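You operate a simulated robot arm through the tools that you are given. There is no shell and no other tool.

Carry out the task below with a simulated robot arm. There is one attempt and no reset: what you move stays moved.

TASK
Gather the thin yellow pile and the cream board on the pink pile.
Fine: yellow first, board on top; the board is in the drawer, which ends shut; all square in the gathering block.

The check looks at the end state, three seconds after you hand in, the way a careful person would. Anything else that was tipped, shoved, dropped, spilled or broken makes it a failure.

THE ROBOT
A 7-joint arm with a two-finger parallel gripper, fixed in place. Base frame: the origin is on the floor under the middle of its stand, x ahead of it, y to its left, z up. Units: cm, degrees, N and s.
With the tool pointing down near the work surface it reaches from about 10 to 64 cm from the base axis. Its first joint turns from -66.0 to 66.0 degrees. Payload 1.57 kg.
The tool frame sits at the grasp point between the pads (the TCP): z along the fingers, y along the line on which they close. The tips reach 3 cm beyond it. The gripper opens to 8 cm. The fingers are 1.7 cm wide and 1.2 cm thick; the gripper's body (4 by 8.2 cm) begins 8 cm behind the TCP.
Orientation is that of the tool frame in the base frame, as a unit quaternion [x, y, z, w]. With the fingers straight down and closing along the base's y, the tool's x points along the base's -x, its y along +y and its z along -z.

THE INTERFACE
- The arm moves only by the tool drive_tool. Its argument "plan" is a list of rows, each a list of 3 entries, a list of its own where there are three numbers: the opening, from 0 (shut) to 1 (fully open), then the shift along the base's x, y, z in cm, then the turn, a rotation vector about the base's x, y, z in degrees. In form: [[jaw, [x, y, z], [wx, wy, wz]], ...]. A call has 1 to 20 rows; each row is the pose to reach, as a shift and turn from the pose commanded when the call began. A row lasts 0.2 s, in which the tool goes at most 5 cm and 8.6 degrees; a call with a longer step from one row to the next is refused whole, and so is a gripper value outside its range. A pose out of reach is approached as far as the arm can. The call stops where the force on the tool passes 40 N (or 10 N more than at its start, if that is more) or the arm is blocked; 0.2 s more then pass. The fingers move at their own pace (about 7.2 cm/s each) and stop on an object; they squeeze with about 43 N. The grip force told is the motor's: it shows also when the fingers shut on nothing. Time passes only in rows, and 0.2 s behind the last, so rows that repeat a pose let the fingers close. The reply holds the time, the measured pose of the TCP, the force on the tool along the base axes, the opening and the grip force, in the units named above and with some noise, with the torque about the TCP (base axes, N m) and any sound that the robot's microphone picked up, and new pictures: "show" is both (left out), scene, wrist or none.
- Cameras (640 x 400 px; columns grow to the right, rows downward): "scene" is fixed at [5.93, 42.96, 144.67]; the picture's right is [-0.80, -0.60, 0.00], its down [-0.34, 0.44, -0.83] and it looks along [0.50, -0.66, -0.55] (base axes); focal length 333 px, centre (320, 200). "wrist" rides on the gripper at [7.2, -0.7, -12.2] in the tool frame; the picture's right is [0.09, 1.00, 0.00], its down [-0.84, 0.08, -0.54] and it looks along [-0.54, 0.05, 0.84] (tool axes); focal length 238 px, centre (320, 200). There is no depth. A picture from a camera that has moved, and an enlarged one, comes with that camera's place and axes in the base frame and with its lens. The place of the scene camera against the robot may be out by one fixed shift of up to 2.5 cm in any direction.
- zoom(camera, box): a new picture of the part [left, top, right, bottom] of that camera's present view, enlarged. It takes no simulated time.
- hand_in(): hands the job in; it is judged then, once.

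Nothing tells you positions but the pictures and the camera data. Unless the task says otherwise, let go and move clear before handing in.

The tools are called after ">>>" as name(argument=value, ...) on one line, values as JSON. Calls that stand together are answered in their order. drive_tool: Moves the arm, as the interface text tells. Its arguments: {"type":"object","properties":{"plan":{"type":"array"},"show":{"type":"string","enum":["both","scene","wrist","none"]}},"required":["plan"]} The other tools are called the same way: zoom (camera, box) takes an enlarged picture of a part of a camera's view; hand_in () hands the job in.

At the start:

```text
t: 0.0
eef_pos: [35.16, 4.99, 109.01]
orientation: [0.0, 1.0, 0.0, 0.0]
force: [0.7, -0.6, -0.3]
moment: [0.02, 0.01, -0.01]
grip_width: 8.0
gripper_force: 0.0
```

scene: 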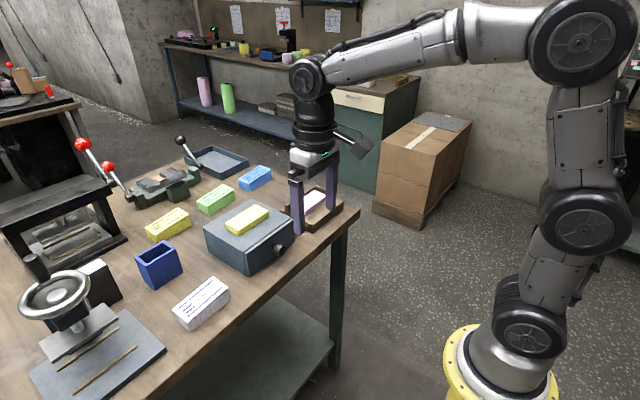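
wrist: 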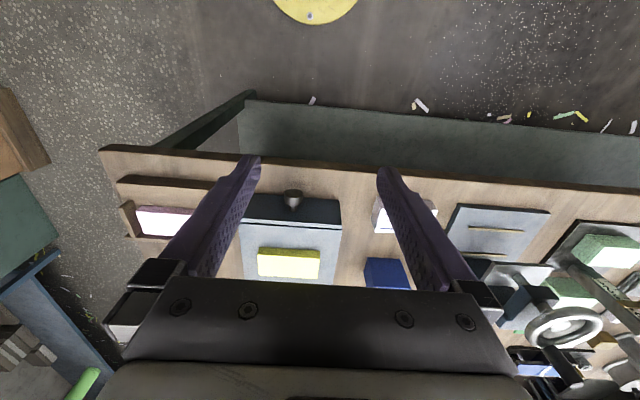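

I see a workbench with coloured paper piles, a small drawer box with a yellow pile on it, and a pink pile in a wooden gathering block near the table's right end. I'll zoom in to locate things before moving.

>>> zoom(camera="scene", box=[180, 140, 360, 290])

>>> zoom(camera="wrist", box=[90, 130, 450, 300])

>>> zoom(camera="scene", box=[0, 130, 250, 400])

```text
2.67 times, centred on (270, 215) of scene
camera zoom: at [5.93, 42.96, 144.67], right [-0.8, -0.6, 0.0], down [-0.34, 0.44, -0.83], along [0.5, -0.66, -0.55], focal length 887 px, centre (453, 160)
```

zoom: 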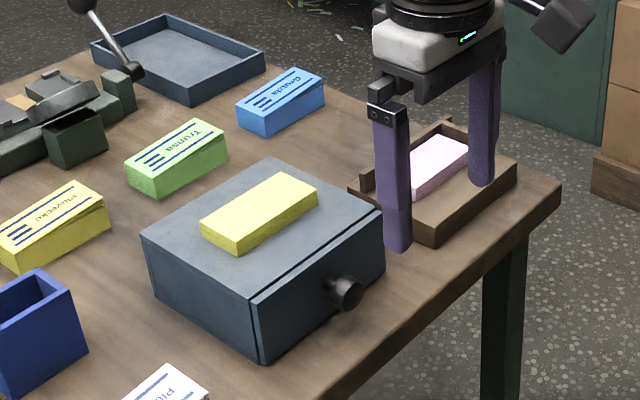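

```text
1.78 times, centred on (270, 215) of wrist
camera zoom: at [27.92, 4.32, 121.29], right [-0.09, 1.0, 0.0], down [0.84, 0.08, 0.54], along [0.54, 0.05, -0.84], focal length 424 px, centre (409, 173)
```

zoom: 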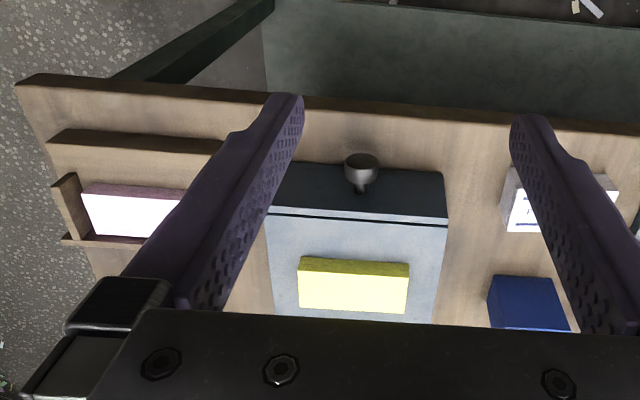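

```text
1.48 times, centred on (125, 265) of scene
camera zoom: at [5.93, 42.96, 144.67], right [-0.8, -0.6, 0.0], down [-0.34, 0.44, -0.83], along [0.5, -0.66, -0.55], focal length 493 px, centre (609, 104)
```

zoom: 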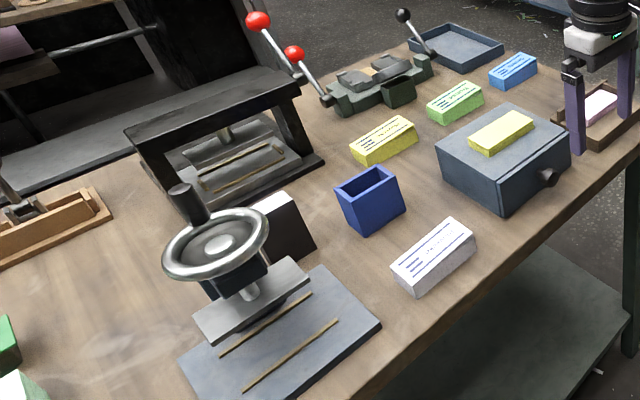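

The yellow pile lies on a small grey drawer box around x≈60, y≈2, and the pink pile is in the wooden corner block around x≈59, y≈-23. I'll stay high and move the wrist camera sideways to get a second view for triangulation.

>>> drive_tool(plan=[[1, [-1, -4, 1], [0, 0, 0]], [1, [-2, -8, 2], [0, 0, 0]], [1, [-3, -12, 3], [0, 0, 0]], [1, [-4, -16, 4], [0, 0, 0]], [1, [-5, -20, 5], [0, 0, 0]], [1, [-5, -24, 5], [0, 0, 0]], [1, [-5, -24, 5], [0, 0, 0]]])

```text
t: 1.6
eef_pos: [30.26, -19.01, 114.1]
orientation: [0.001, 1.0, 0.0, 0.0]
force: [0.5, -0.3, -0.1]
moment: [-0.02, 0.0, 0.01]
grip_width: 7.97
gripper_force: 0.1
camera wrist: at [23.08, -19.68, 126.39], right [-0.09, 1.0, 0.0], down [0.84, 0.08, 0.54], along [0.54, 0.05, -0.84], focal length 238 px, centre (320, 200)
```

scene: 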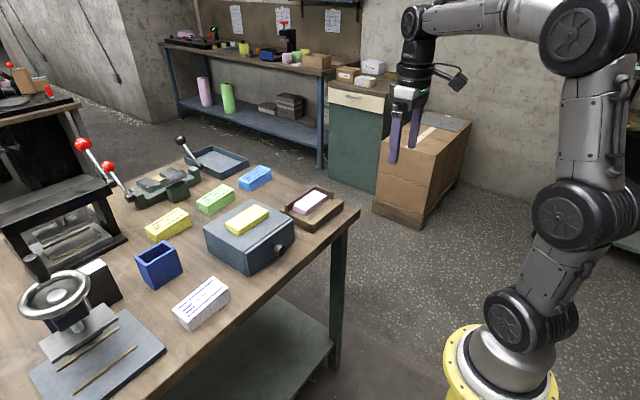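
wrist: 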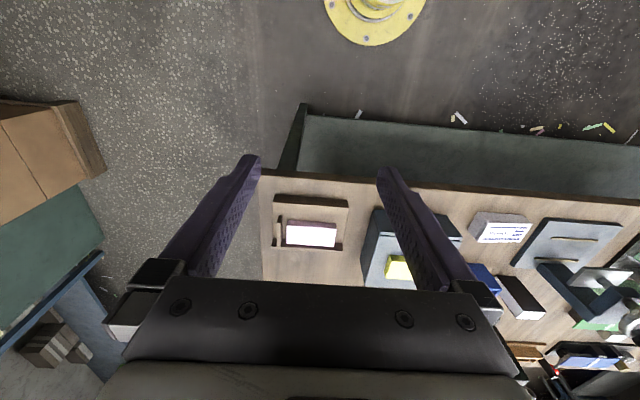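

>>> zoom(camera="wrist", box=[250, 180, 360, 270])

>>> zoom(camera="scene", box=[190, 160, 370, 280])

>>> zoom(camera="wrist", box=[250, 180, 500, 300])

```text
4.44 times, centred on (305, 225) of wrist
camera zoom: at [23.08, -19.68, 126.39], right [-0.09, 1.0, 0.0], down [0.84, 0.08, 0.54], along [0.54, 0.05, -0.84], focal length 1059 px, centre (387, 89)
```

zoom: 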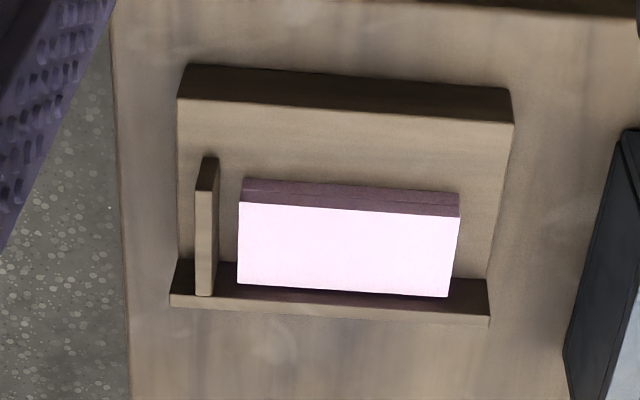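

```text
3.33 times, centred on (280, 220) of scene
camera zoom: at [5.93, 42.96, 144.67], right [-0.8, -0.6, 0.0], down [-0.34, 0.44, -0.83], along [0.5, -0.66, -0.55], focal length 1109 px, centre (453, 133)
```

zoom: 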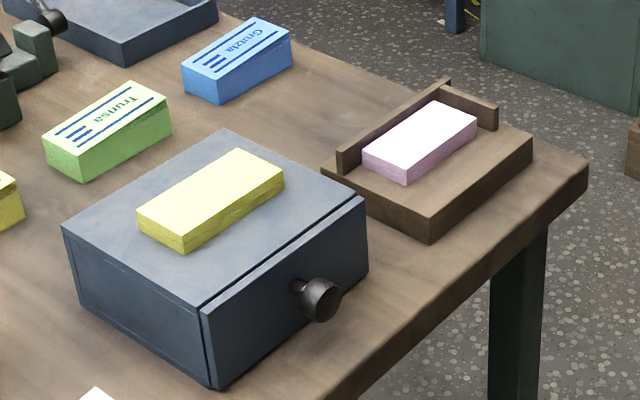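

```text
2.56 times, centred on (375, 240) of wrist
camera zoom: at [23.08, -19.68, 126.39], right [-0.09, 1.0, 0.0], down [0.84, 0.08, 0.54], along [0.54, 0.05, -0.84], focal length 610 px, centre (179, 98)
```

zoom: 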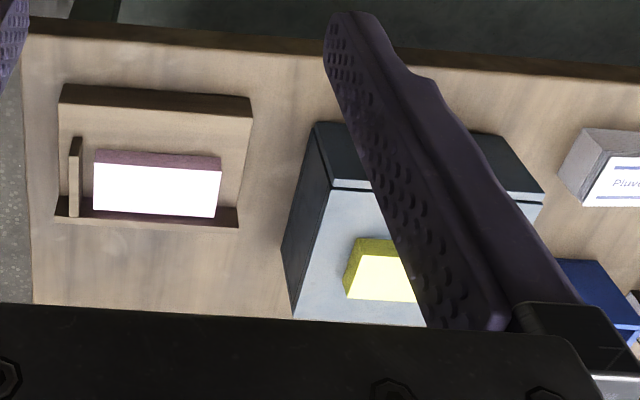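

The block's deck seems to be around z≈88.7 with low walls on its far and right-hand sides; the pink pile spans roughly 9.6 × 4.85 cm, top near z≈90.4. Next I move the camera over the drawer box for a closer look at the yellow pile and knob.

>>> drive_tool(plan=[[1, [1.3, 3.5, -1.3], [0, 0, 0]], [1, [2.6, 7, -2.6], [0, 0, 0]], [1, [3.9, 10.5, -3.9], [0, 0, 0]], [1, [5.2, 14, -5.2], [0, 0, 0]], [1, [6.5, 17.5, -6.5], [0, 0, 0]], [1, [8, 21, -8], [0, 0, 0]], [1, [8, 21, -8], [0, 0, 0]]])

```text
t: 3.2
eef_pos: [38.01, 1.91, 106.02]
orientation: [0.0, 1.0, 0.0, 0.0]
force: [-0.4, -0.5, 0.2]
moment: [0.02, 0.0, 0.0]
grip_width: 8.04
gripper_force: 0.1
camera wrist: at [30.84, 1.33, 118.36], right [-0.09, 1.0, 0.0], down [0.84, 0.08, 0.54], along [0.54, 0.05, -0.84], focal length 238 px, centre (320, 200)
```

scene: 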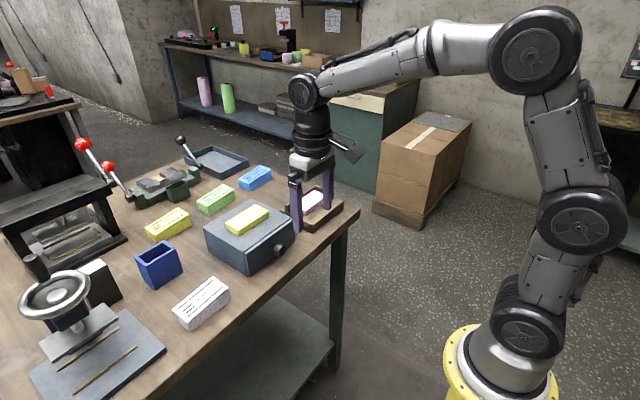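
wrist: 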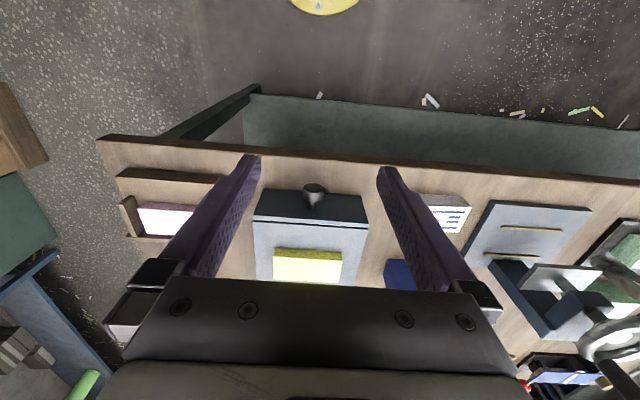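

The box is now centred in view with the yellow pile on its lid. I'll zoom for precise pixel readings.

>>> zoom(camera="wrist", box=[240, 170, 400, 290])

>>> zoom(camera="wrist", box=[100, 130, 260, 250])

```text
3.33 times, centred on (320, 230) of wrist
camera zoom: at [30.84, 1.33, 118.36], right [-0.09, 1.0, 0.0], down [0.84, 0.08, 0.54], along [0.54, 0.05, -0.84], focal length 794 px, centre (320, 100)
```

zoom: 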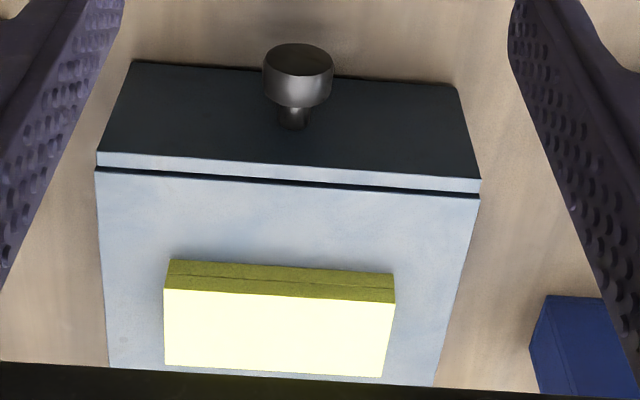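

```text
3.33 times, centred on (180, 190) of wrist
camera zoom: at [30.84, 1.33, 118.36], right [-0.09, 1.0, 0.0], down [0.84, 0.08, 0.54], along [0.54, 0.05, -0.84], focal length 794 px, centre (787, 233)
```

zoom: 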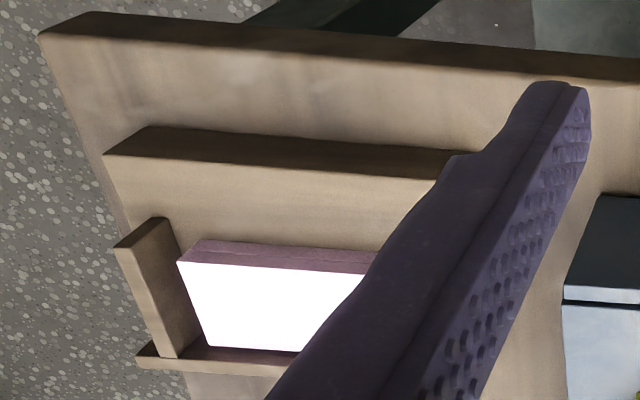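

I place the yellow pile at x 55.8–60.6, y −2.9–6.9, z 93.1–94.9, the box front at x≈50.25, and the knob at about (48, 2, 89.6). Let me look closely at the piles' edges and the block in the scene view.

>>> zoom(camera="scene", box=[220, 195, 280, 240])

>>> zoom(camera="wrist", box=[265, 235, 355, 290])

```text
8.89 times, centred on (250, 218) of scene
camera zoom: at [5.93, 42.96, 144.67], right [-0.8, -0.6, 0.0], down [-0.34, 0.44, -0.83], along [0.5, -0.66, -0.55], focal length 2957 px, centre (942, 44)
```

zoom: 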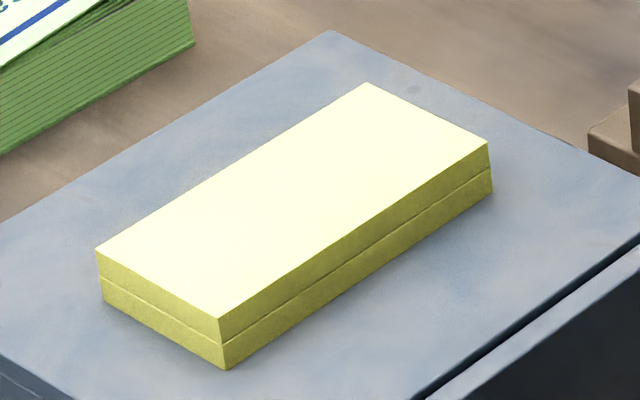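

```text
7.11 times, centred on (310, 262) of wrist
camera zoom: at [30.84, 1.33, 118.36], right [-0.09, 1.0, 0.0], down [0.84, 0.08, 0.54], along [0.54, 0.05, -0.84], focal length 1695 px, centre (391, -244)
```

zoom: 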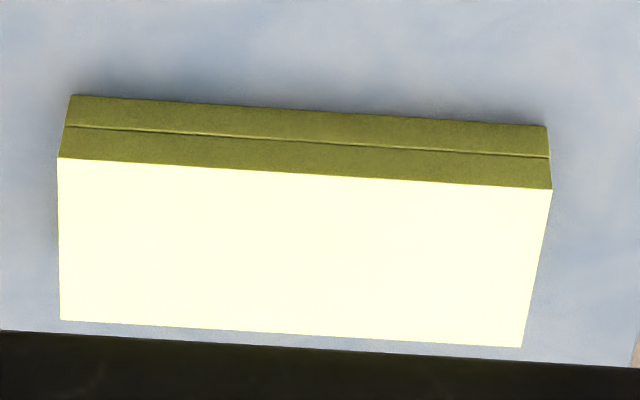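

The piles look like solid blocks with a printed sheet line; I'll still test the lift gently. Now I turn the gripper −90° (so it closes along x) and move high near the block to view the walls from a different side.

>>> drive_tool(plan=[[1, [1.6, -1, 0], [0, 0, -8.2]], [1, [3.2, -2, 0], [0, 0, -16.4]], [1, [4.8, -3, 0], [0, 0, -24.6]], [1, [6.4, -4, 0], [0, 0, -32.8]], [1, [8, -5, 0], [0, 0, -41]], [1, [9.6, -6, 0], [0, 0, -49.2]], [1, [11.2, -7, 0], [0, 0, -57.4]], [1, [12.8, -8, 0], [0, 0, -65.6]], [1, [14.4, -9, -0.5], [0, 0, -73.8]], [1, [16, -10, -1], [0, 0, -82]], [1, [17.5, -10.7, -2], [0, 0, -90]], [1, [17.5, -10.7, -2], [0, 0, -90]]])

```text
t: 5.8
eef_pos: [55.66, -8.88, 103.95]
orientation: [0.708, 0.706, 0.0, 0.001]
force: [0.0, 0.2, -1.3]
moment: [0.0, -0.01, 0.02]
grip_width: 8.01
gripper_force: 0.0
camera wrist: at [55.01, -1.59, 116.29], right [1.0, 0.09, 0.0], down [0.08, -0.84, 0.54], along [0.05, -0.54, -0.84], focal length 238 px, centre (320, 200)
```

scene: 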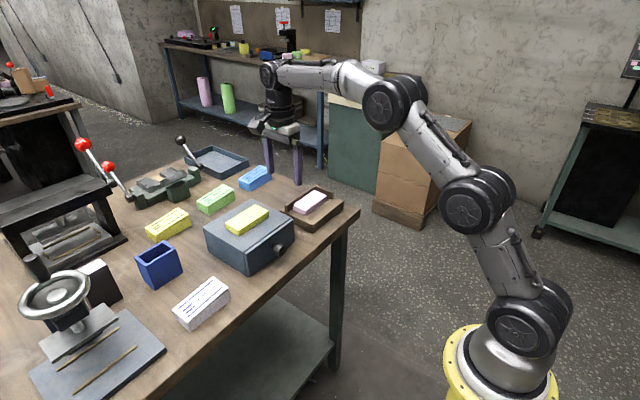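
wrist: 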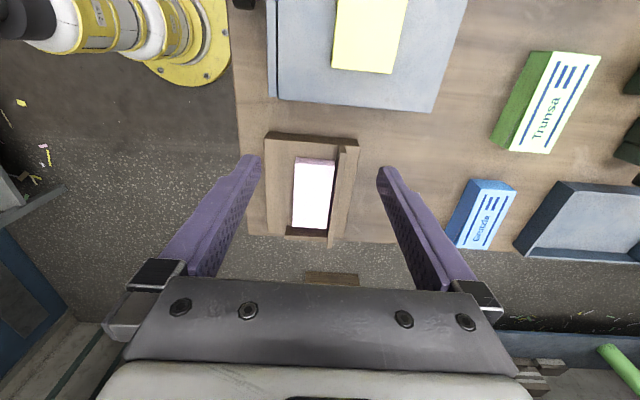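

>>> zoom(camera="wrist", box=[240, 120, 384, 255])

>>> zoom(camera="wrist", box=[250, 0, 480, 130])

```text
2.96 times, centred on (312, 188) of wrist
camera zoom: at [55.01, -1.59, 116.29], right [1.0, 0.09, 0.0], down [0.08, -0.84, 0.54], along [0.05, -0.54, -0.84], focal length 706 px, centre (344, 237)
```

zoom: 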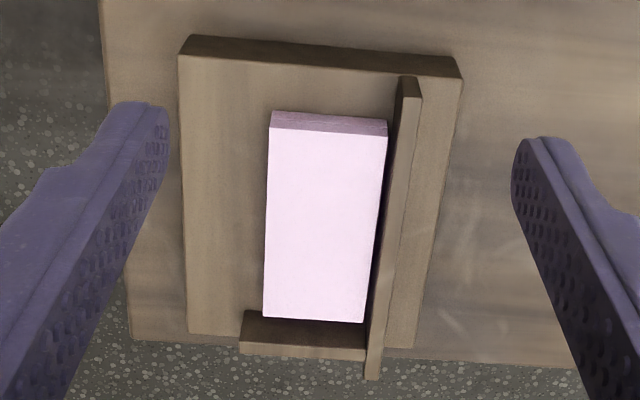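

```text
2.78 times, centred on (365, 65) of wrist
camera zoom: at [55.01, -1.59, 116.29], right [1.0, 0.09, 0.0], down [0.08, -0.84, 0.54], along [0.05, -0.54, -0.84], focal length 663 px, centre (195, 576)
```

zoom: 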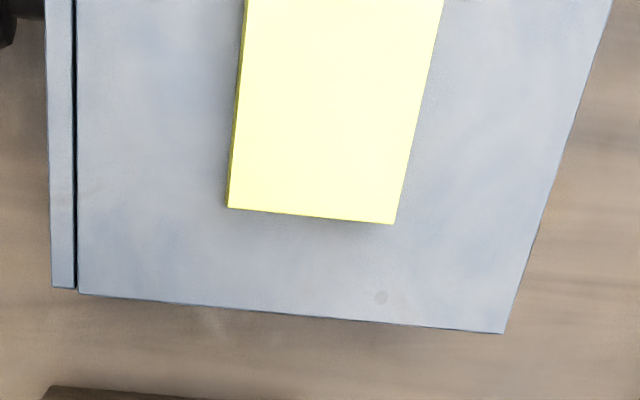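

The pink pile is parallel to the block walls (about x 53.1–57.9, y −23.4 to −13.7, top z≈89.9), and the wall tops are about half a centimetre above it. Next I go over the yellow pile at about (58.5, 2.0) and stop above it to check alignment.

>>> drive_tool(plan=[[1, [0.9, 3.6, 0], [0, 0, 0]], [1, [1.9, 7.2, 0], [0, 0, 0]], [1, [2.84, 10.71, 0], [0, 0, 0]], [1, [2.84, 10.71, -2.5], [0, 0, 0]], [1, [2.84, 10.71, -5], [0, 0, 0]], [1, [2.84, 10.71, -5], [0, 0, 0]]])

```text
t: 7.2
eef_pos: [58.35, 1.96, 98.99]
orientation: [0.708, 0.707, 0.0, 0.001]
force: [0.4, -0.4, -0.5]
moment: [-0.02, -0.03, 0.03]
grip_width: 8.0
gripper_force: 0.1
camera wrist: at [57.69, 9.12, 111.23], right [1.0, 0.09, 0.0], down [0.08, -0.84, 0.54], along [0.05, -0.54, -0.84], focal length 238 px, centre (320, 200)
```

scene: 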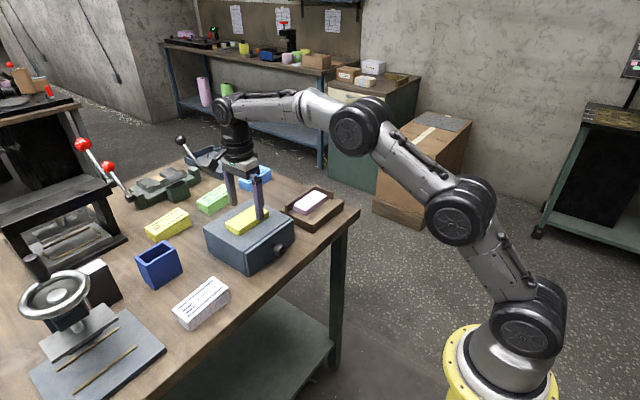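
wrist: 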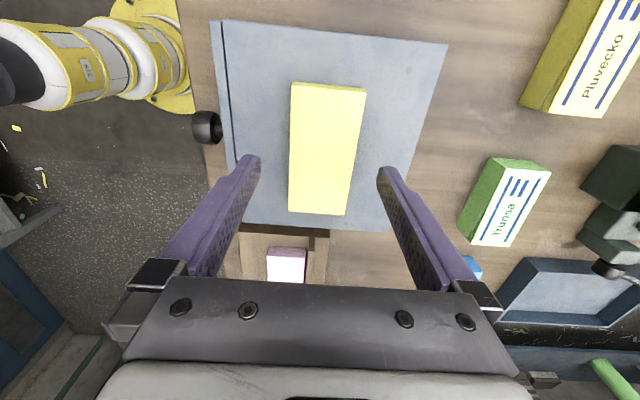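

The pile sits neatly between the open fingers. I'll zoom to confirm centring and yaw.

>>> zoom(camera="wrist", box=[235, 70, 405, 230])

>>> zoom(camera="scene", box=[200, 160, 300, 250])

```text
2.50 times, centred on (320, 150) of wrist
camera zoom: at [57.69, 9.12, 111.23], right [1.0, 0.09, 0.0], down [0.08, -0.84, 0.54], along [0.05, -0.54, -0.84], focal length 596 px, centre (320, 325)
```

zoom: 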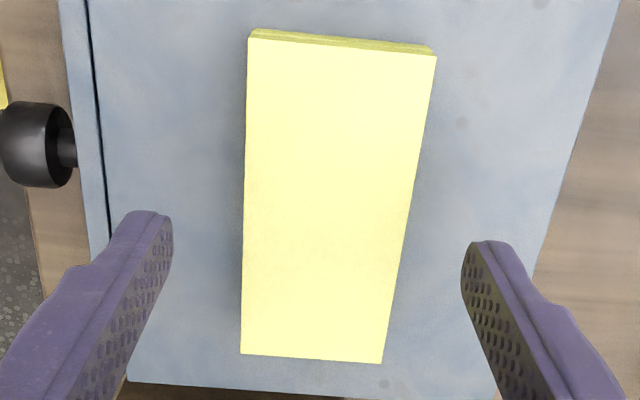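

```text
4.44 times, centred on (250, 205) of scene
camera zoom: at [5.93, 42.96, 144.67], right [-0.8, -0.6, 0.0], down [-0.34, 0.44, -0.83], along [0.5, -0.66, -0.55], focal length 1479 px, centre (631, 178)
```

zoom: 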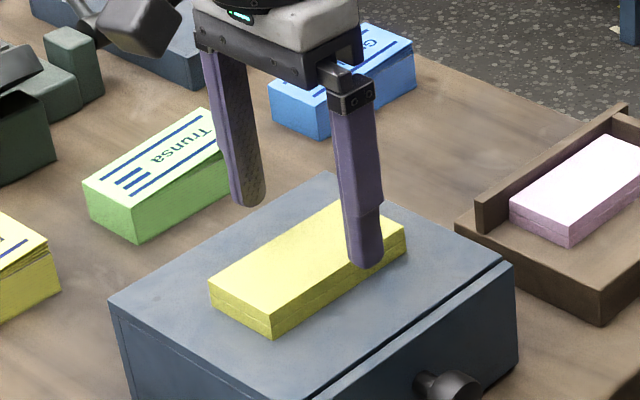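

The yellow pile centre is (58.55, 1.98), yaw square, top about z 94.6; the tool is centred over it. I'll descend so the tips overlap the upper ~1 cm, close, and lift slightly to test.

>>> drive_tool(plan=[[1, [0.05, 0, -1.2], [0, 0, 0]], [1, [0.05, 0, -2.4], [0, 0, 0]], [1, [0.05, 0, -2.4], [0, 0, 0]], [0, [0.05, 0, -2.4], [0, 0, 0]], [0, [0.05, 0, -2.4], [0, 0, 0]], [0, [0.05, 0, -2.4], [0, 0, 0]], [0, [0.05, 0, -2.4], [0, 0, 0]]])

```text
t: 8.8
eef_pos: [58.53, 1.98, 96.67]
orientation: [0.707, 0.707, 0.0, 0.0]
force: [0.8, 0.3, 0.0]
moment: [-0.01, -0.02, 0.0]
grip_width: 4.91
gripper_force: 43.1
camera wrist: at [57.82, 9.11, 108.89], right [1.0, 0.09, 0.0], down [0.08, -0.84, 0.54], along [0.05, -0.54, -0.84], focal length 238 px, centre (320, 200)
```

scene: 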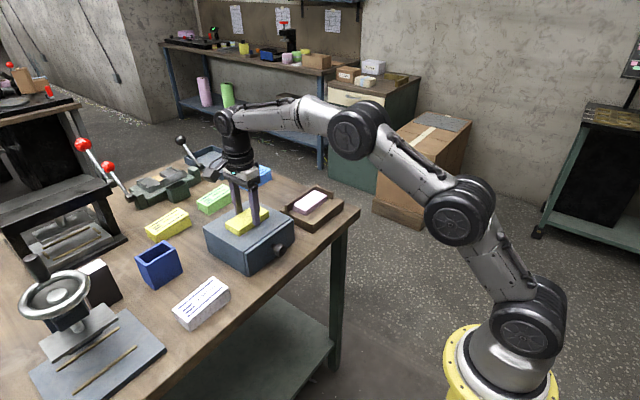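
wrist: 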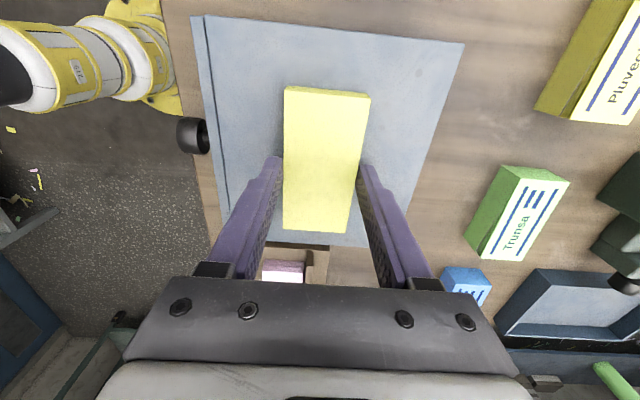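

The fingers stopped at 4.9 cm on the pile with 43 N. I'll lift a couple of centimetres to see that the whole pile comes up.

>>> drive_tool(plan=[[0, [0, 0, 1], [0, 0, 0]], [0, [0, 0, 2.5], [0, 0, 0]], [0, [0, 0, 2.5], [0, 0, 0]]])

>>> zoom(camera="scene", box=[200, 160, 300, 250])

>>> zoom(camera="wrist", box=[235, 60, 405, 240])

```text
t: 9.6
eef_pos: [58.61, 2.1, 99.28]
orientation: [0.707, 0.707, 0.0, 0.0]
force: [0.3, -0.6, 0.3]
moment: [0.01, 0.01, 0.0]
grip_width: 0.0
gripper_force: 21.2
camera wrist: at [57.81, 9.19, 111.43], right [1.0, 0.09, 0.0], down [0.08, -0.84, 0.54], along [0.05, -0.54, -0.84], focal length 238 px, centre (320, 200)
```

scene: 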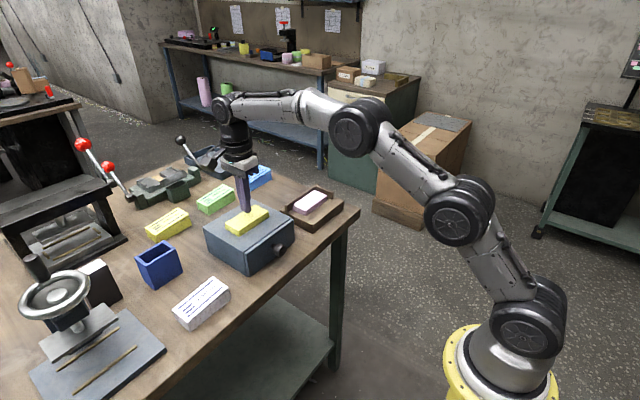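
wrist: 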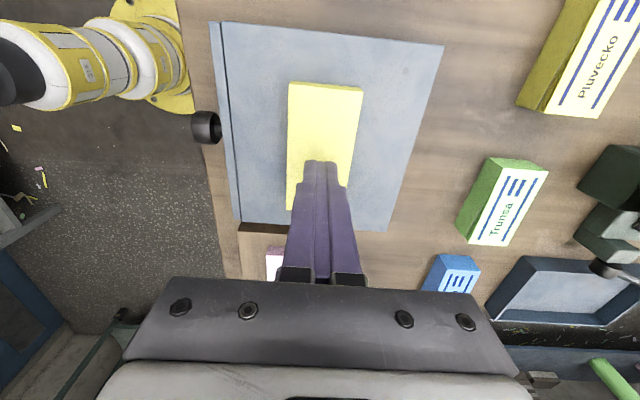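

```text
4.44 times, centred on (250, 205) of scene
camera zoom: at [5.93, 42.96, 144.67], right [-0.8, -0.6, 0.0], down [-0.34, 0.44, -0.83], along [0.5, -0.66, -0.55], focal length 1479 px, centre (631, 178)
```

zoom: 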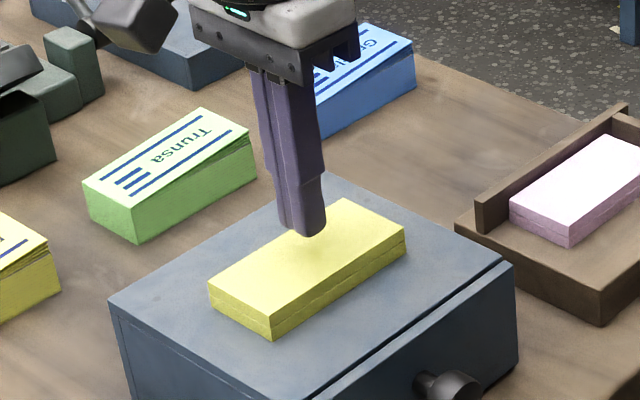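

```text
2.22 times, centred on (320, 150) of wrist
camera zoom: at [57.81, 9.19, 111.43], right [1.0, 0.09, 0.0], down [0.08, -0.84, 0.54], along [0.05, -0.54, -0.84], focal length 530 px, centre (320, 311)
```

zoom: 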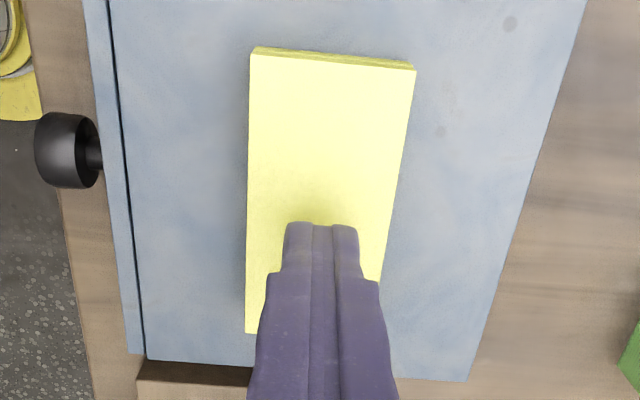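

The pile slipped out: it's still lying undisturbed on the box, so my grip was too shallow. I'll use the closed fingertips to gently probe the pile's top for an exact height before regripping.

>>> drive_tool(plan=[[0, [0, 0, -0.6], [0, 0, 0]], [0, [0, 0, -1.2], [0, 0, 0]], [0, [0, 0, -1.2], [0, 0, 0]]], show="wrist")

>>> zoom(camera="scene", box=[220, 170, 280, 240])

```text
t: 10.4
eef_pos: [58.5, 1.9, 97.89]
orientation: [0.707, 0.707, -0.001, 0.001]
force: [-0.9, -0.6, -0.7]
moment: [-0.01, 0.01, 0.02]
grip_width: 0.01
gripper_force: 21.3
camera wrist: at [57.82, 9.18, 110.17], right [1.0, 0.09, 0.0], down [0.08, -0.84, 0.54], along [0.05, -0.54, -0.84], focal length 238 px, centre (320, 200)
```

wrist: 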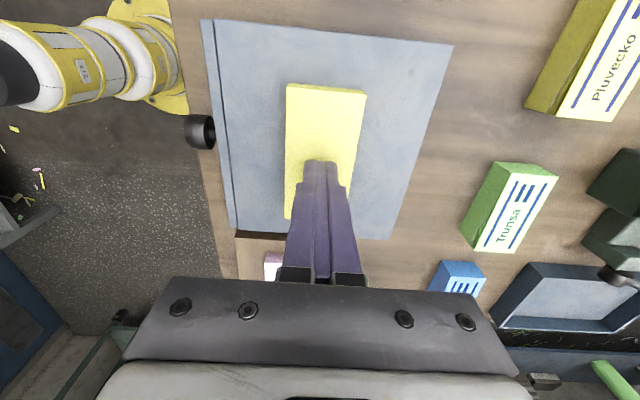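

```text
5.71 times, centred on (250, 205) of scene
camera zoom: at [5.93, 42.96, 144.67], right [-0.8, -0.6, 0.0], down [-0.34, 0.44, -0.83], along [0.5, -0.66, -0.55], focal length 1901 px, centre (720, 171)
```

zoom: 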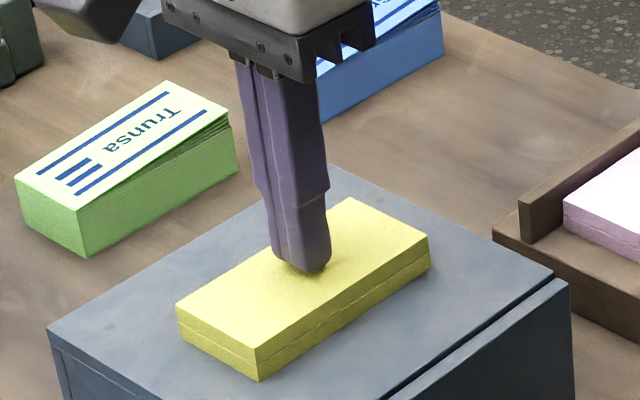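

Tips now at about z 94.9, still free of contact. I'll creep down in millimetre steps.

>>> drive_tool(plan=[[0, [0, 0, -0.1], [0, 0, 0]], [0, [0, 0, -0.2], [0, 0, 0]], [0, [0, 0, -0.3], [0, 0, 0]]], show="none")

```text
t: 11.2
eef_pos: [58.45, 1.99, 97.65]
orientation: [0.707, 0.707, 0.0, 0.0]
force: [0.8, -0.8, 0.3]
moment: [0.01, 0.0, 0.04]
grip_width: 0.0
gripper_force: 21.4
```

>>> drive_tool(plan=[[0, [0, 0, -0.1], [0, 0, 0]], [0, [0, 0, -0.2], [0, 0, 0]]], show="none")

```text
t: 11.8
eef_pos: [58.52, 1.98, 97.55]
orientation: [0.707, 0.707, 0.001, 0.001]
force: [0.5, 0.6, 5.6]
moment: [0.02, -0.01, -0.02]
grip_width: 0.0
gripper_force: 21.3
```

Contact at tip height ≈94.45, so the pile top is where I thought; the shallow grip simply didn't hold. I'll rise, open, go deeper (tips about 2 mm above the lid), grip again and lift slowly.

>>> drive_tool(plan=[[0, [0, 0, 0.8], [0, 0, 0]], [0, [0, 0, 1.6], [0, 0, 0]], [1, [0, 0, 1.6], [0, 0, 0]], [1, [0, 0, 1.6], [0, 0, 0]], [1, [0, 0, 1.6], [0, 0, 0]], [1, [0, 0, 1.6], [0, 0, 0]], [1, [0, 0, 0.6], [0, 0, 0]], [1, [0, 0, -0.4], [0, 0, 0]], [1, [0, 0, -1.0], [0, 0, 0]], [1, [0, 0, -1.4], [0, 0, 0]], [1, [0, 0, -1.4], [0, 0, 0]]], show="both")

>>> zoom(camera="scene", box=[200, 170, 300, 250])

```text
t: 14.2
eef_pos: [58.42, 2.05, 95.99]
orientation: [0.707, 0.707, -0.001, 0.001]
force: [-0.4, 0.4, -0.7]
moment: [0.02, -0.02, 0.0]
grip_width: 8.01
gripper_force: 0.0
camera wrist: at [57.84, 9.26, 108.28], right [1.0, 0.09, 0.0], down [0.08, -0.84, 0.54], along [0.05, -0.54, -0.84], focal length 238 px, centre (320, 200)
```

scene: 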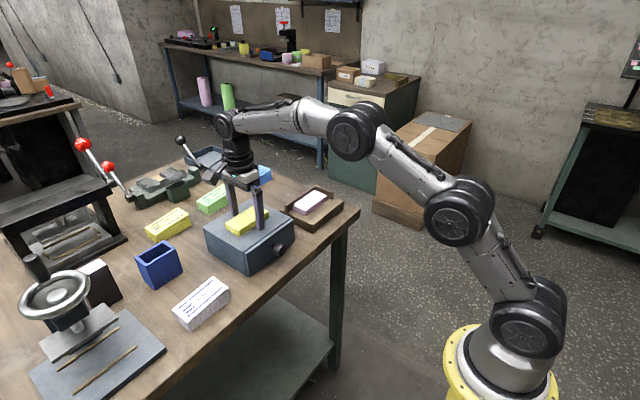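
wrist: 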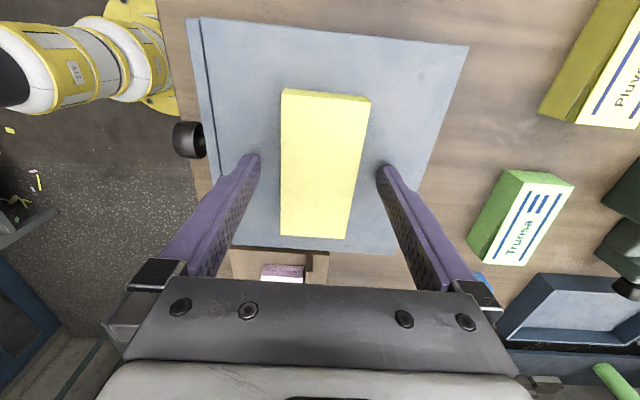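

```text
5.00 times, centred on (250, 210) of scene
camera zoom: at [5.93, 42.96, 144.67], right [-0.8, -0.6, 0.0], down [-0.34, 0.44, -0.83], along [0.5, -0.66, -0.55], focal length 1663 px, centre (670, 150)
```

zoom: 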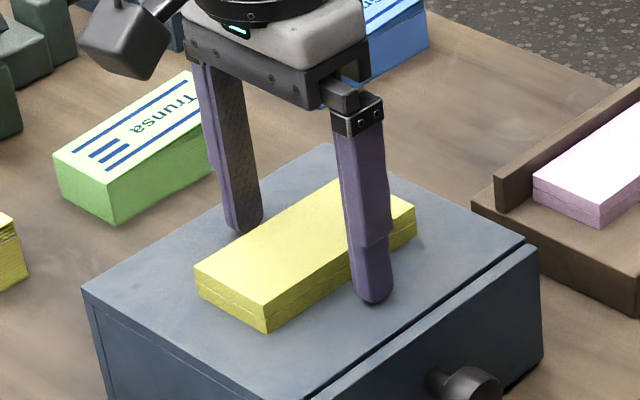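

The fingertips are just above the lid, straddling the pile. Closing, then a slow small lift.

>>> drive_tool(plan=[[0, [0, 0, 0], [0, 0, 0]], [0, [0, 0, 0], [0, 0, 0]], [0, [0, 0, 0], [0, 0, 0]], [0, [0, 0, 0], [0, 0, 0]], [0, [0, 0, 0.2], [0, 0, 0]], [0, [0, 0, 0.4], [0, 0, 0]], [0, [0, 0, 0.6], [0, 0, 0]]], show="both")

>>> zoom(camera="scene", box=[200, 170, 300, 250])

```text
t: 15.8
eef_pos: [58.42, 2.05, 96.64]
orientation: [0.707, 0.707, 0.0, 0.001]
force: [0.2, -0.4, -0.7]
moment: [0.05, 0.01, -0.01]
grip_width: 4.89
gripper_force: 43.3
camera wrist: at [57.86, 9.2, 108.9], right [1.0, 0.09, 0.0], down [0.08, -0.84, 0.54], along [0.05, -0.54, -0.84], focal length 238 px, centre (320, 200)
```

scene: 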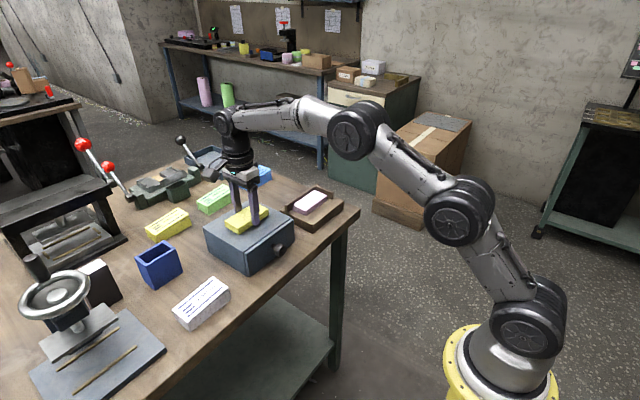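
wrist: 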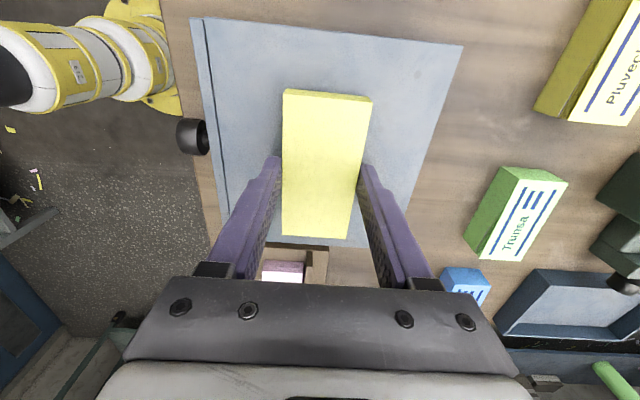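

```text
5.00 times, centred on (250, 210) of scene
camera zoom: at [5.93, 42.96, 144.67], right [-0.8, -0.6, 0.0], down [-0.34, 0.44, -0.83], along [0.5, -0.66, -0.55], focal length 1663 px, centre (670, 150)
```

zoom: 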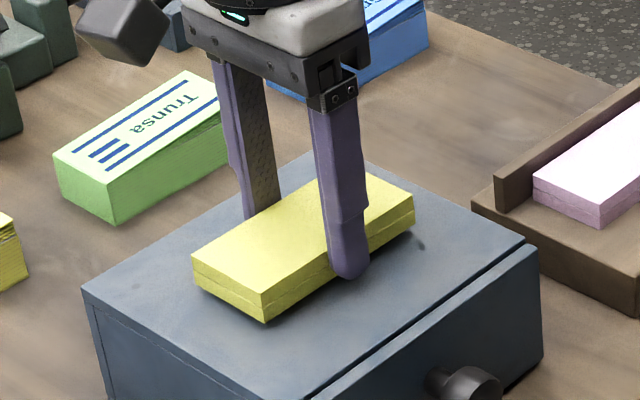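

The pile is now lifted cleanly with its bottom clear of the lid. I'll raise it further and carry it sideways to beside the block for a precise look at the pink pile before placing.

>>> drive_tool(plan=[[0, [0, 0, 0.8], [0, 0, 0]], [0, [0, 0, 1.8], [0, 0, 0]], [0, [0, 0, 2.9], [0, 0, 0]], [0, [-0.5, -1.7, 2.9], [0, 0, 0]], [0, [-1, -3.5, 2.9], [0, 0, 0]], [0, [-1.5, -5.3, 2.9], [0, 0, 0]], [0, [-2, -7.1, 2.9], [0, 0, 0]], [0, [-2.5, -8.9, 2.9], [0, 0, 0]], [0, [-3.05, -10.5, 2.9], [0, 0, 0]], [0, [-3.05, -10.5, 2.9], [0, 0, 0]]], show="both")

>>> zoom(camera="wrist", box=[240, 90, 400, 290])

>>> zoom(camera="scene", box=[240, 140, 360, 240])

```text
t: 18.0
eef_pos: [55.43, -8.52, 99.52]
orientation: [0.707, 0.707, 0.0, 0.0]
force: [-0.4, -0.9, -1.3]
moment: [-0.01, -0.01, 0.0]
grip_width: 4.9
gripper_force: 43.2
camera wrist: at [54.76, -1.33, 111.81], right [1.0, 0.09, 0.0], down [0.08, -0.84, 0.54], along [0.05, -0.54, -0.84], focal length 238 px, centre (320, 200)
```

scene: 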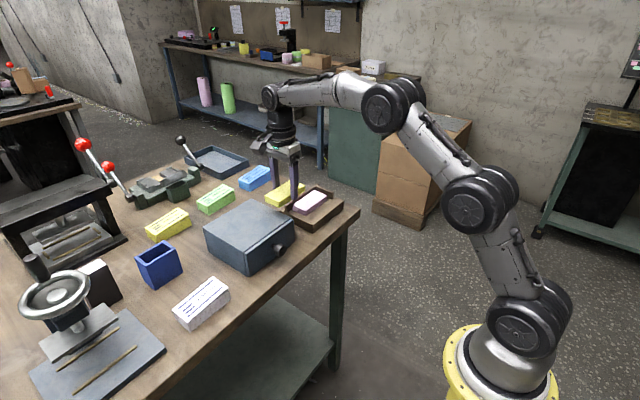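
wrist: 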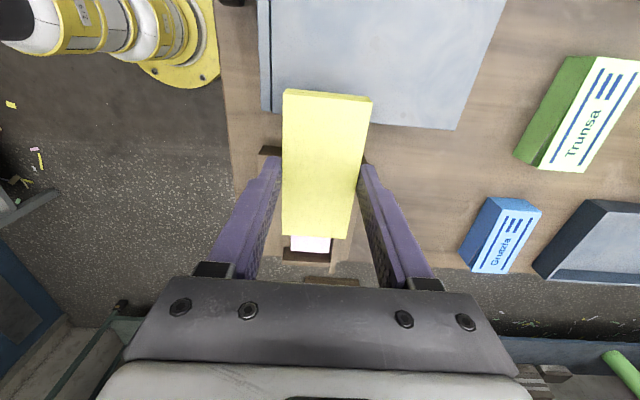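

```text
2.00 times, centred on (320, 190) of wrist
camera zoom: at [54.76, -1.33, 111.81], right [1.0, 0.09, 0.0], down [0.08, -0.84, 0.54], along [0.05, -0.54, -0.84], focal length 477 px, centre (320, 220)
```

zoom: 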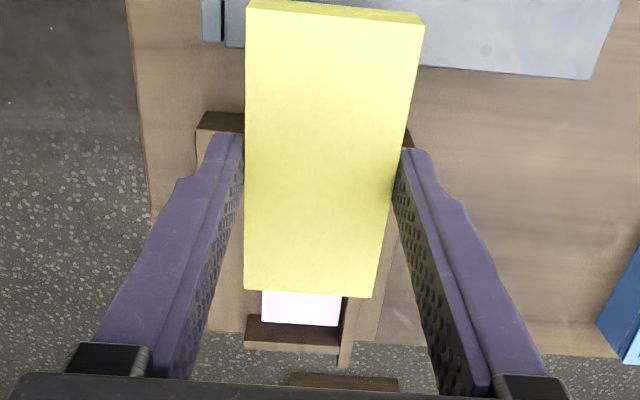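

```text
4.00 times, centred on (300, 190) of scene
camera zoom: at [5.94, 42.96, 144.67], right [-0.8, -0.6, 0.0], down [-0.34, 0.44, -0.83], along [0.5, -0.66, -0.55], focal length 1331 px, centre (400, 240)
```

zoom: 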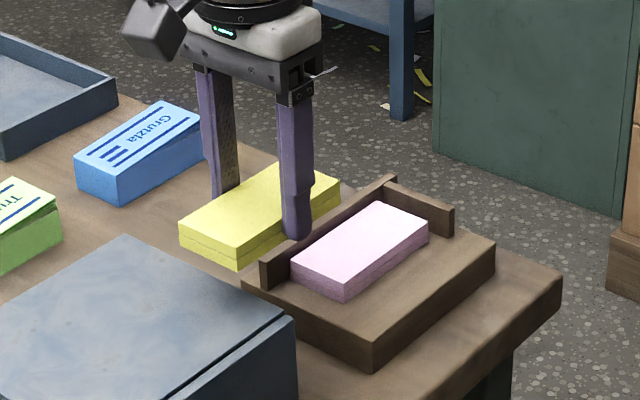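

The yellow pile is held square, and I estimate the pink centre at about (55.55, −18.5). I'll bring the yellow pile to hover roughly 2.5 cm above the pink pile and compare edges in the scene view.

>>> drive_tool(plan=[[0, [0, -2, 0], [0, 0, 0]], [0, [0, -4, 0], [0, 0, 0]], [0, [0.04, -6, 0], [0, 0, 0]], [0, [0.08, -8, 0], [0, 0, 0]], [0, [0.08, -9.94, 0], [0, 0, 0]], [0, [0.08, -9.94, -1.3], [0, 0, 0]], [0, [0.08, -9.94, -2.6], [0, 0, 0]], [0, [0.08, -9.94, -3.8], [0, 0, 0]], [0, [0.08, -9.94, -3.8], [0, 0, 0]]], show="both")

>>> zoom(camera="scene", box=[270, 160, 360, 240])

>>> zoom(camera="wrist", box=[230, 80, 410, 290])

```text
t: 20.0
eef_pos: [55.45, -18.35, 95.56]
orientation: [0.707, 0.707, 0.0, 0.0]
force: [1.0, 0.8, -1.5]
moment: [0.02, -0.01, 0.01]
grip_width: 4.88
gripper_force: 43.5
camera wrist: at [54.82, -11.23, 107.95], right [1.0, 0.09, 0.0], down [0.08, -0.84, 0.54], along [0.05, -0.54, -0.84], focal length 238 px, centre (320, 200)
```

scene: 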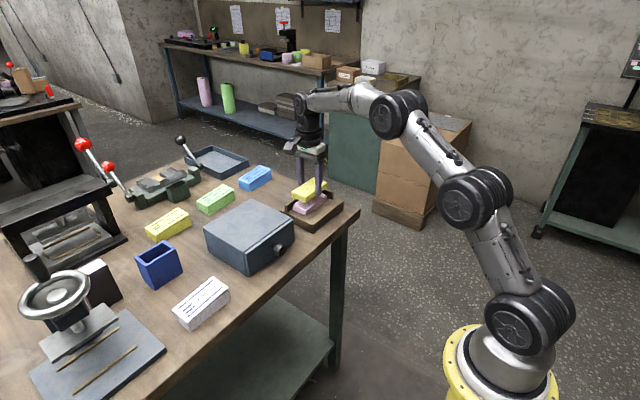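
wrist: 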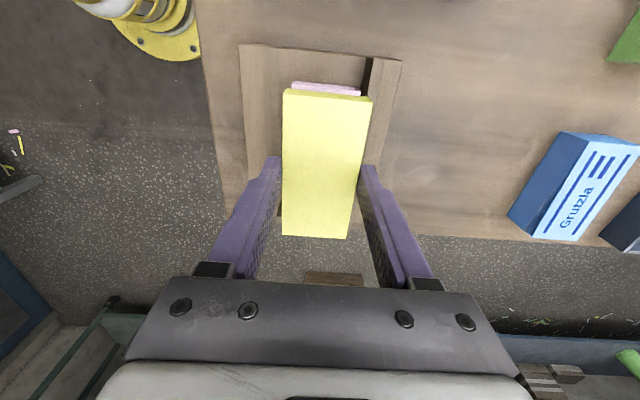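

```text
5.00 times, centred on (315, 200) of scene
camera zoom: at [5.94, 42.96, 144.67], right [-0.8, -0.6, 0.0], down [-0.34, 0.44, -0.83], along [0.5, -0.66, -0.55], focal length 1663 px, centre (345, 200)
```

zoom: 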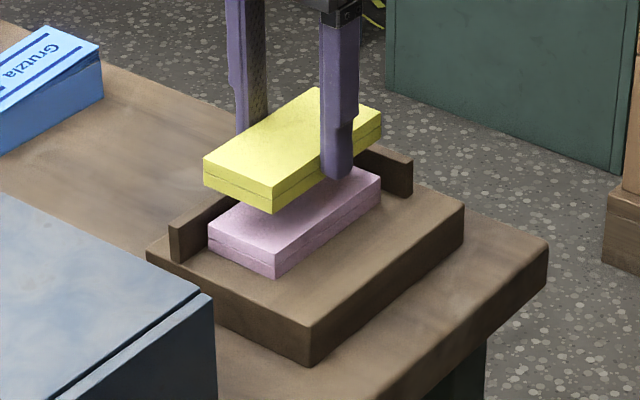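

```text
1.90 times, centred on (320, 185) of wrist
camera zoom: at [54.82, -11.23, 107.95], right [1.0, 0.09, 0.0], down [0.08, -0.84, 0.54], along [0.05, -0.54, -0.84], focal length 454 px, centre (320, 229)
```

zoom: 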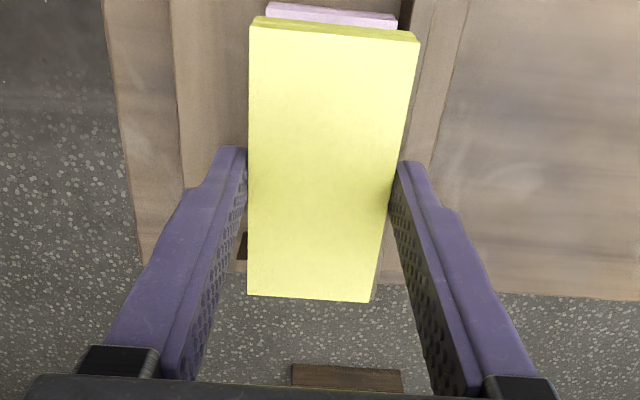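

The yellow pile hovers almost exactly over the pink one. I'll zoom in on the near ends to measure the remaining offset along y.

>>> zoom(camera="wrist", box=[270, 65, 390, 125])

>>> zoom(camera="scene", box=[300, 175, 350, 220])

>>> zoom(camera="wrist", box=[260, 180, 400, 260])

```text
5.33 times, centred on (330, 95) of wrist
camera zoom: at [54.82, -11.23, 107.95], right [1.0, 0.09, 0.0], down [0.08, -0.84, 0.54], along [0.05, -0.54, -0.84], focal length 1271 px, centre (267, 760)
```

zoom: 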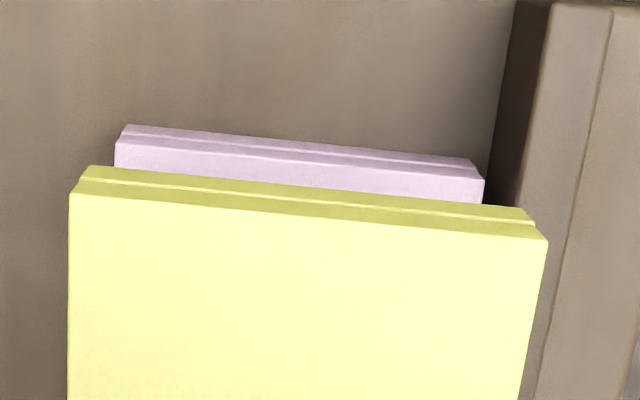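

```text
8.89 times, centred on (325, 198) of scene
camera zoom: at [5.94, 42.96, 144.67], right [-0.8, -0.6, 0.0], down [-0.34, 0.44, -0.83], along [0.5, -0.66, -0.55], focal length 2957 px, centre (276, 222)
```

zoom: 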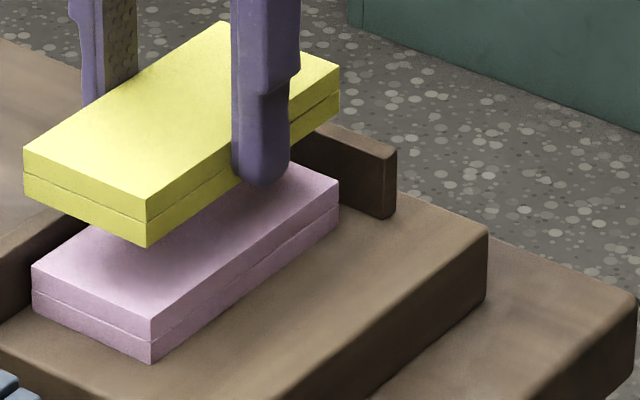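

```text
4.57 times, centred on (330, 220) of wrist
camera zoom: at [54.82, -11.23, 107.95], right [1.0, 0.09, 0.0], down [0.08, -0.84, 0.54], along [0.05, -0.54, -0.84], focal length 1090 px, centre (274, 109)
```

zoom: 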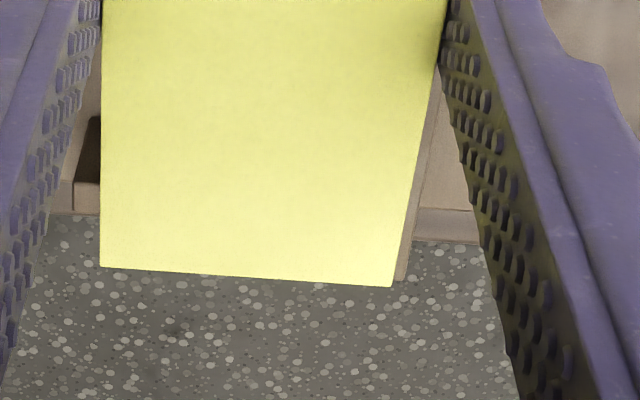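

Measured offset: x matches, yellow is about 0.1 cm too far toward +y. I need the exact wall height now so that the far finger clears it, so I'll zoom on the wall.

>>> zoom(camera="wrist", box=[340, 45, 420, 105])

>>> zoom(camera="scene", box=[280, 190, 320, 220])

>>> zoom(camera="scene", box=[320, 175, 360, 205])

```text
6.67 times, centred on (380, 75) of wrist
camera zoom: at [54.82, -11.23, 107.95], right [1.0, 0.09, 0.0], down [0.08, -0.84, 0.54], along [0.05, -0.54, -0.84], focal length 1589 px, centre (-80, 1033)
```

zoom: 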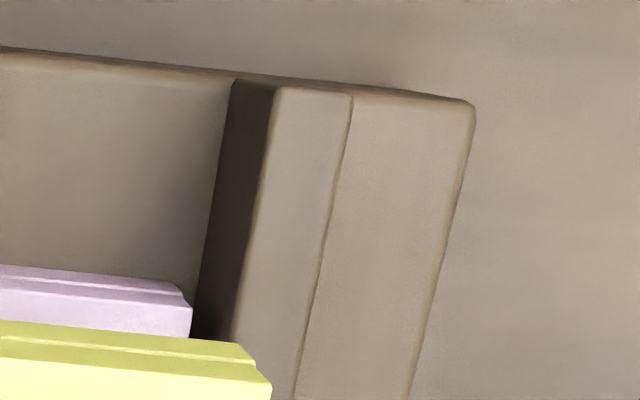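

```text
13.33 times, centred on (300, 205) of scene
camera zoom: at [5.94, 42.96, 144.67], right [-0.8, -0.6, 0.0], down [-0.34, 0.44, -0.83], along [0.5, -0.66, -0.55], focal length 4436 px, centre (587, 133)
```

zoom: 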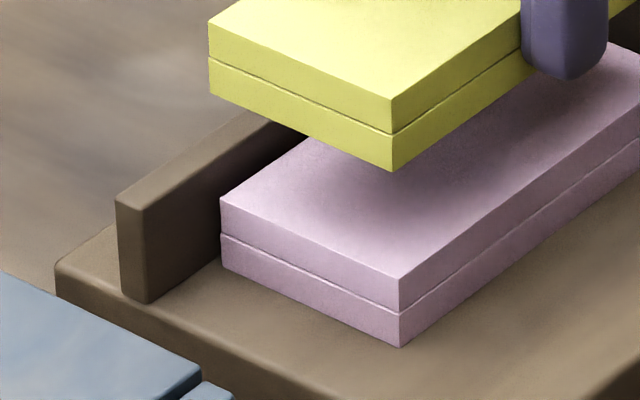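

```text
13.33 times, centred on (340, 190) of scene
camera zoom: at [5.94, 42.96, 144.67], right [-0.8, -0.6, 0.0], down [-0.34, 0.44, -0.83], along [0.5, -0.66, -0.55], focal length 4436 px, centre (53, 333)
```

zoom: 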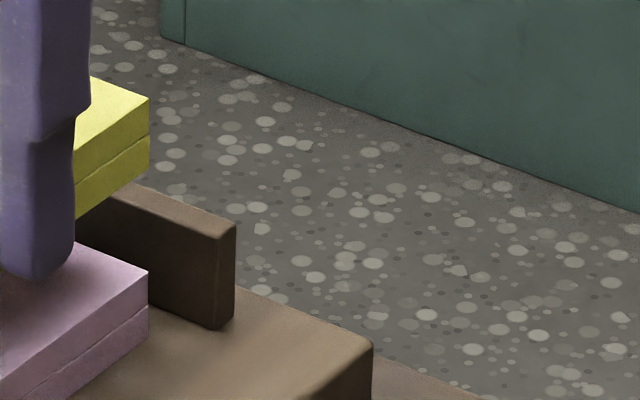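

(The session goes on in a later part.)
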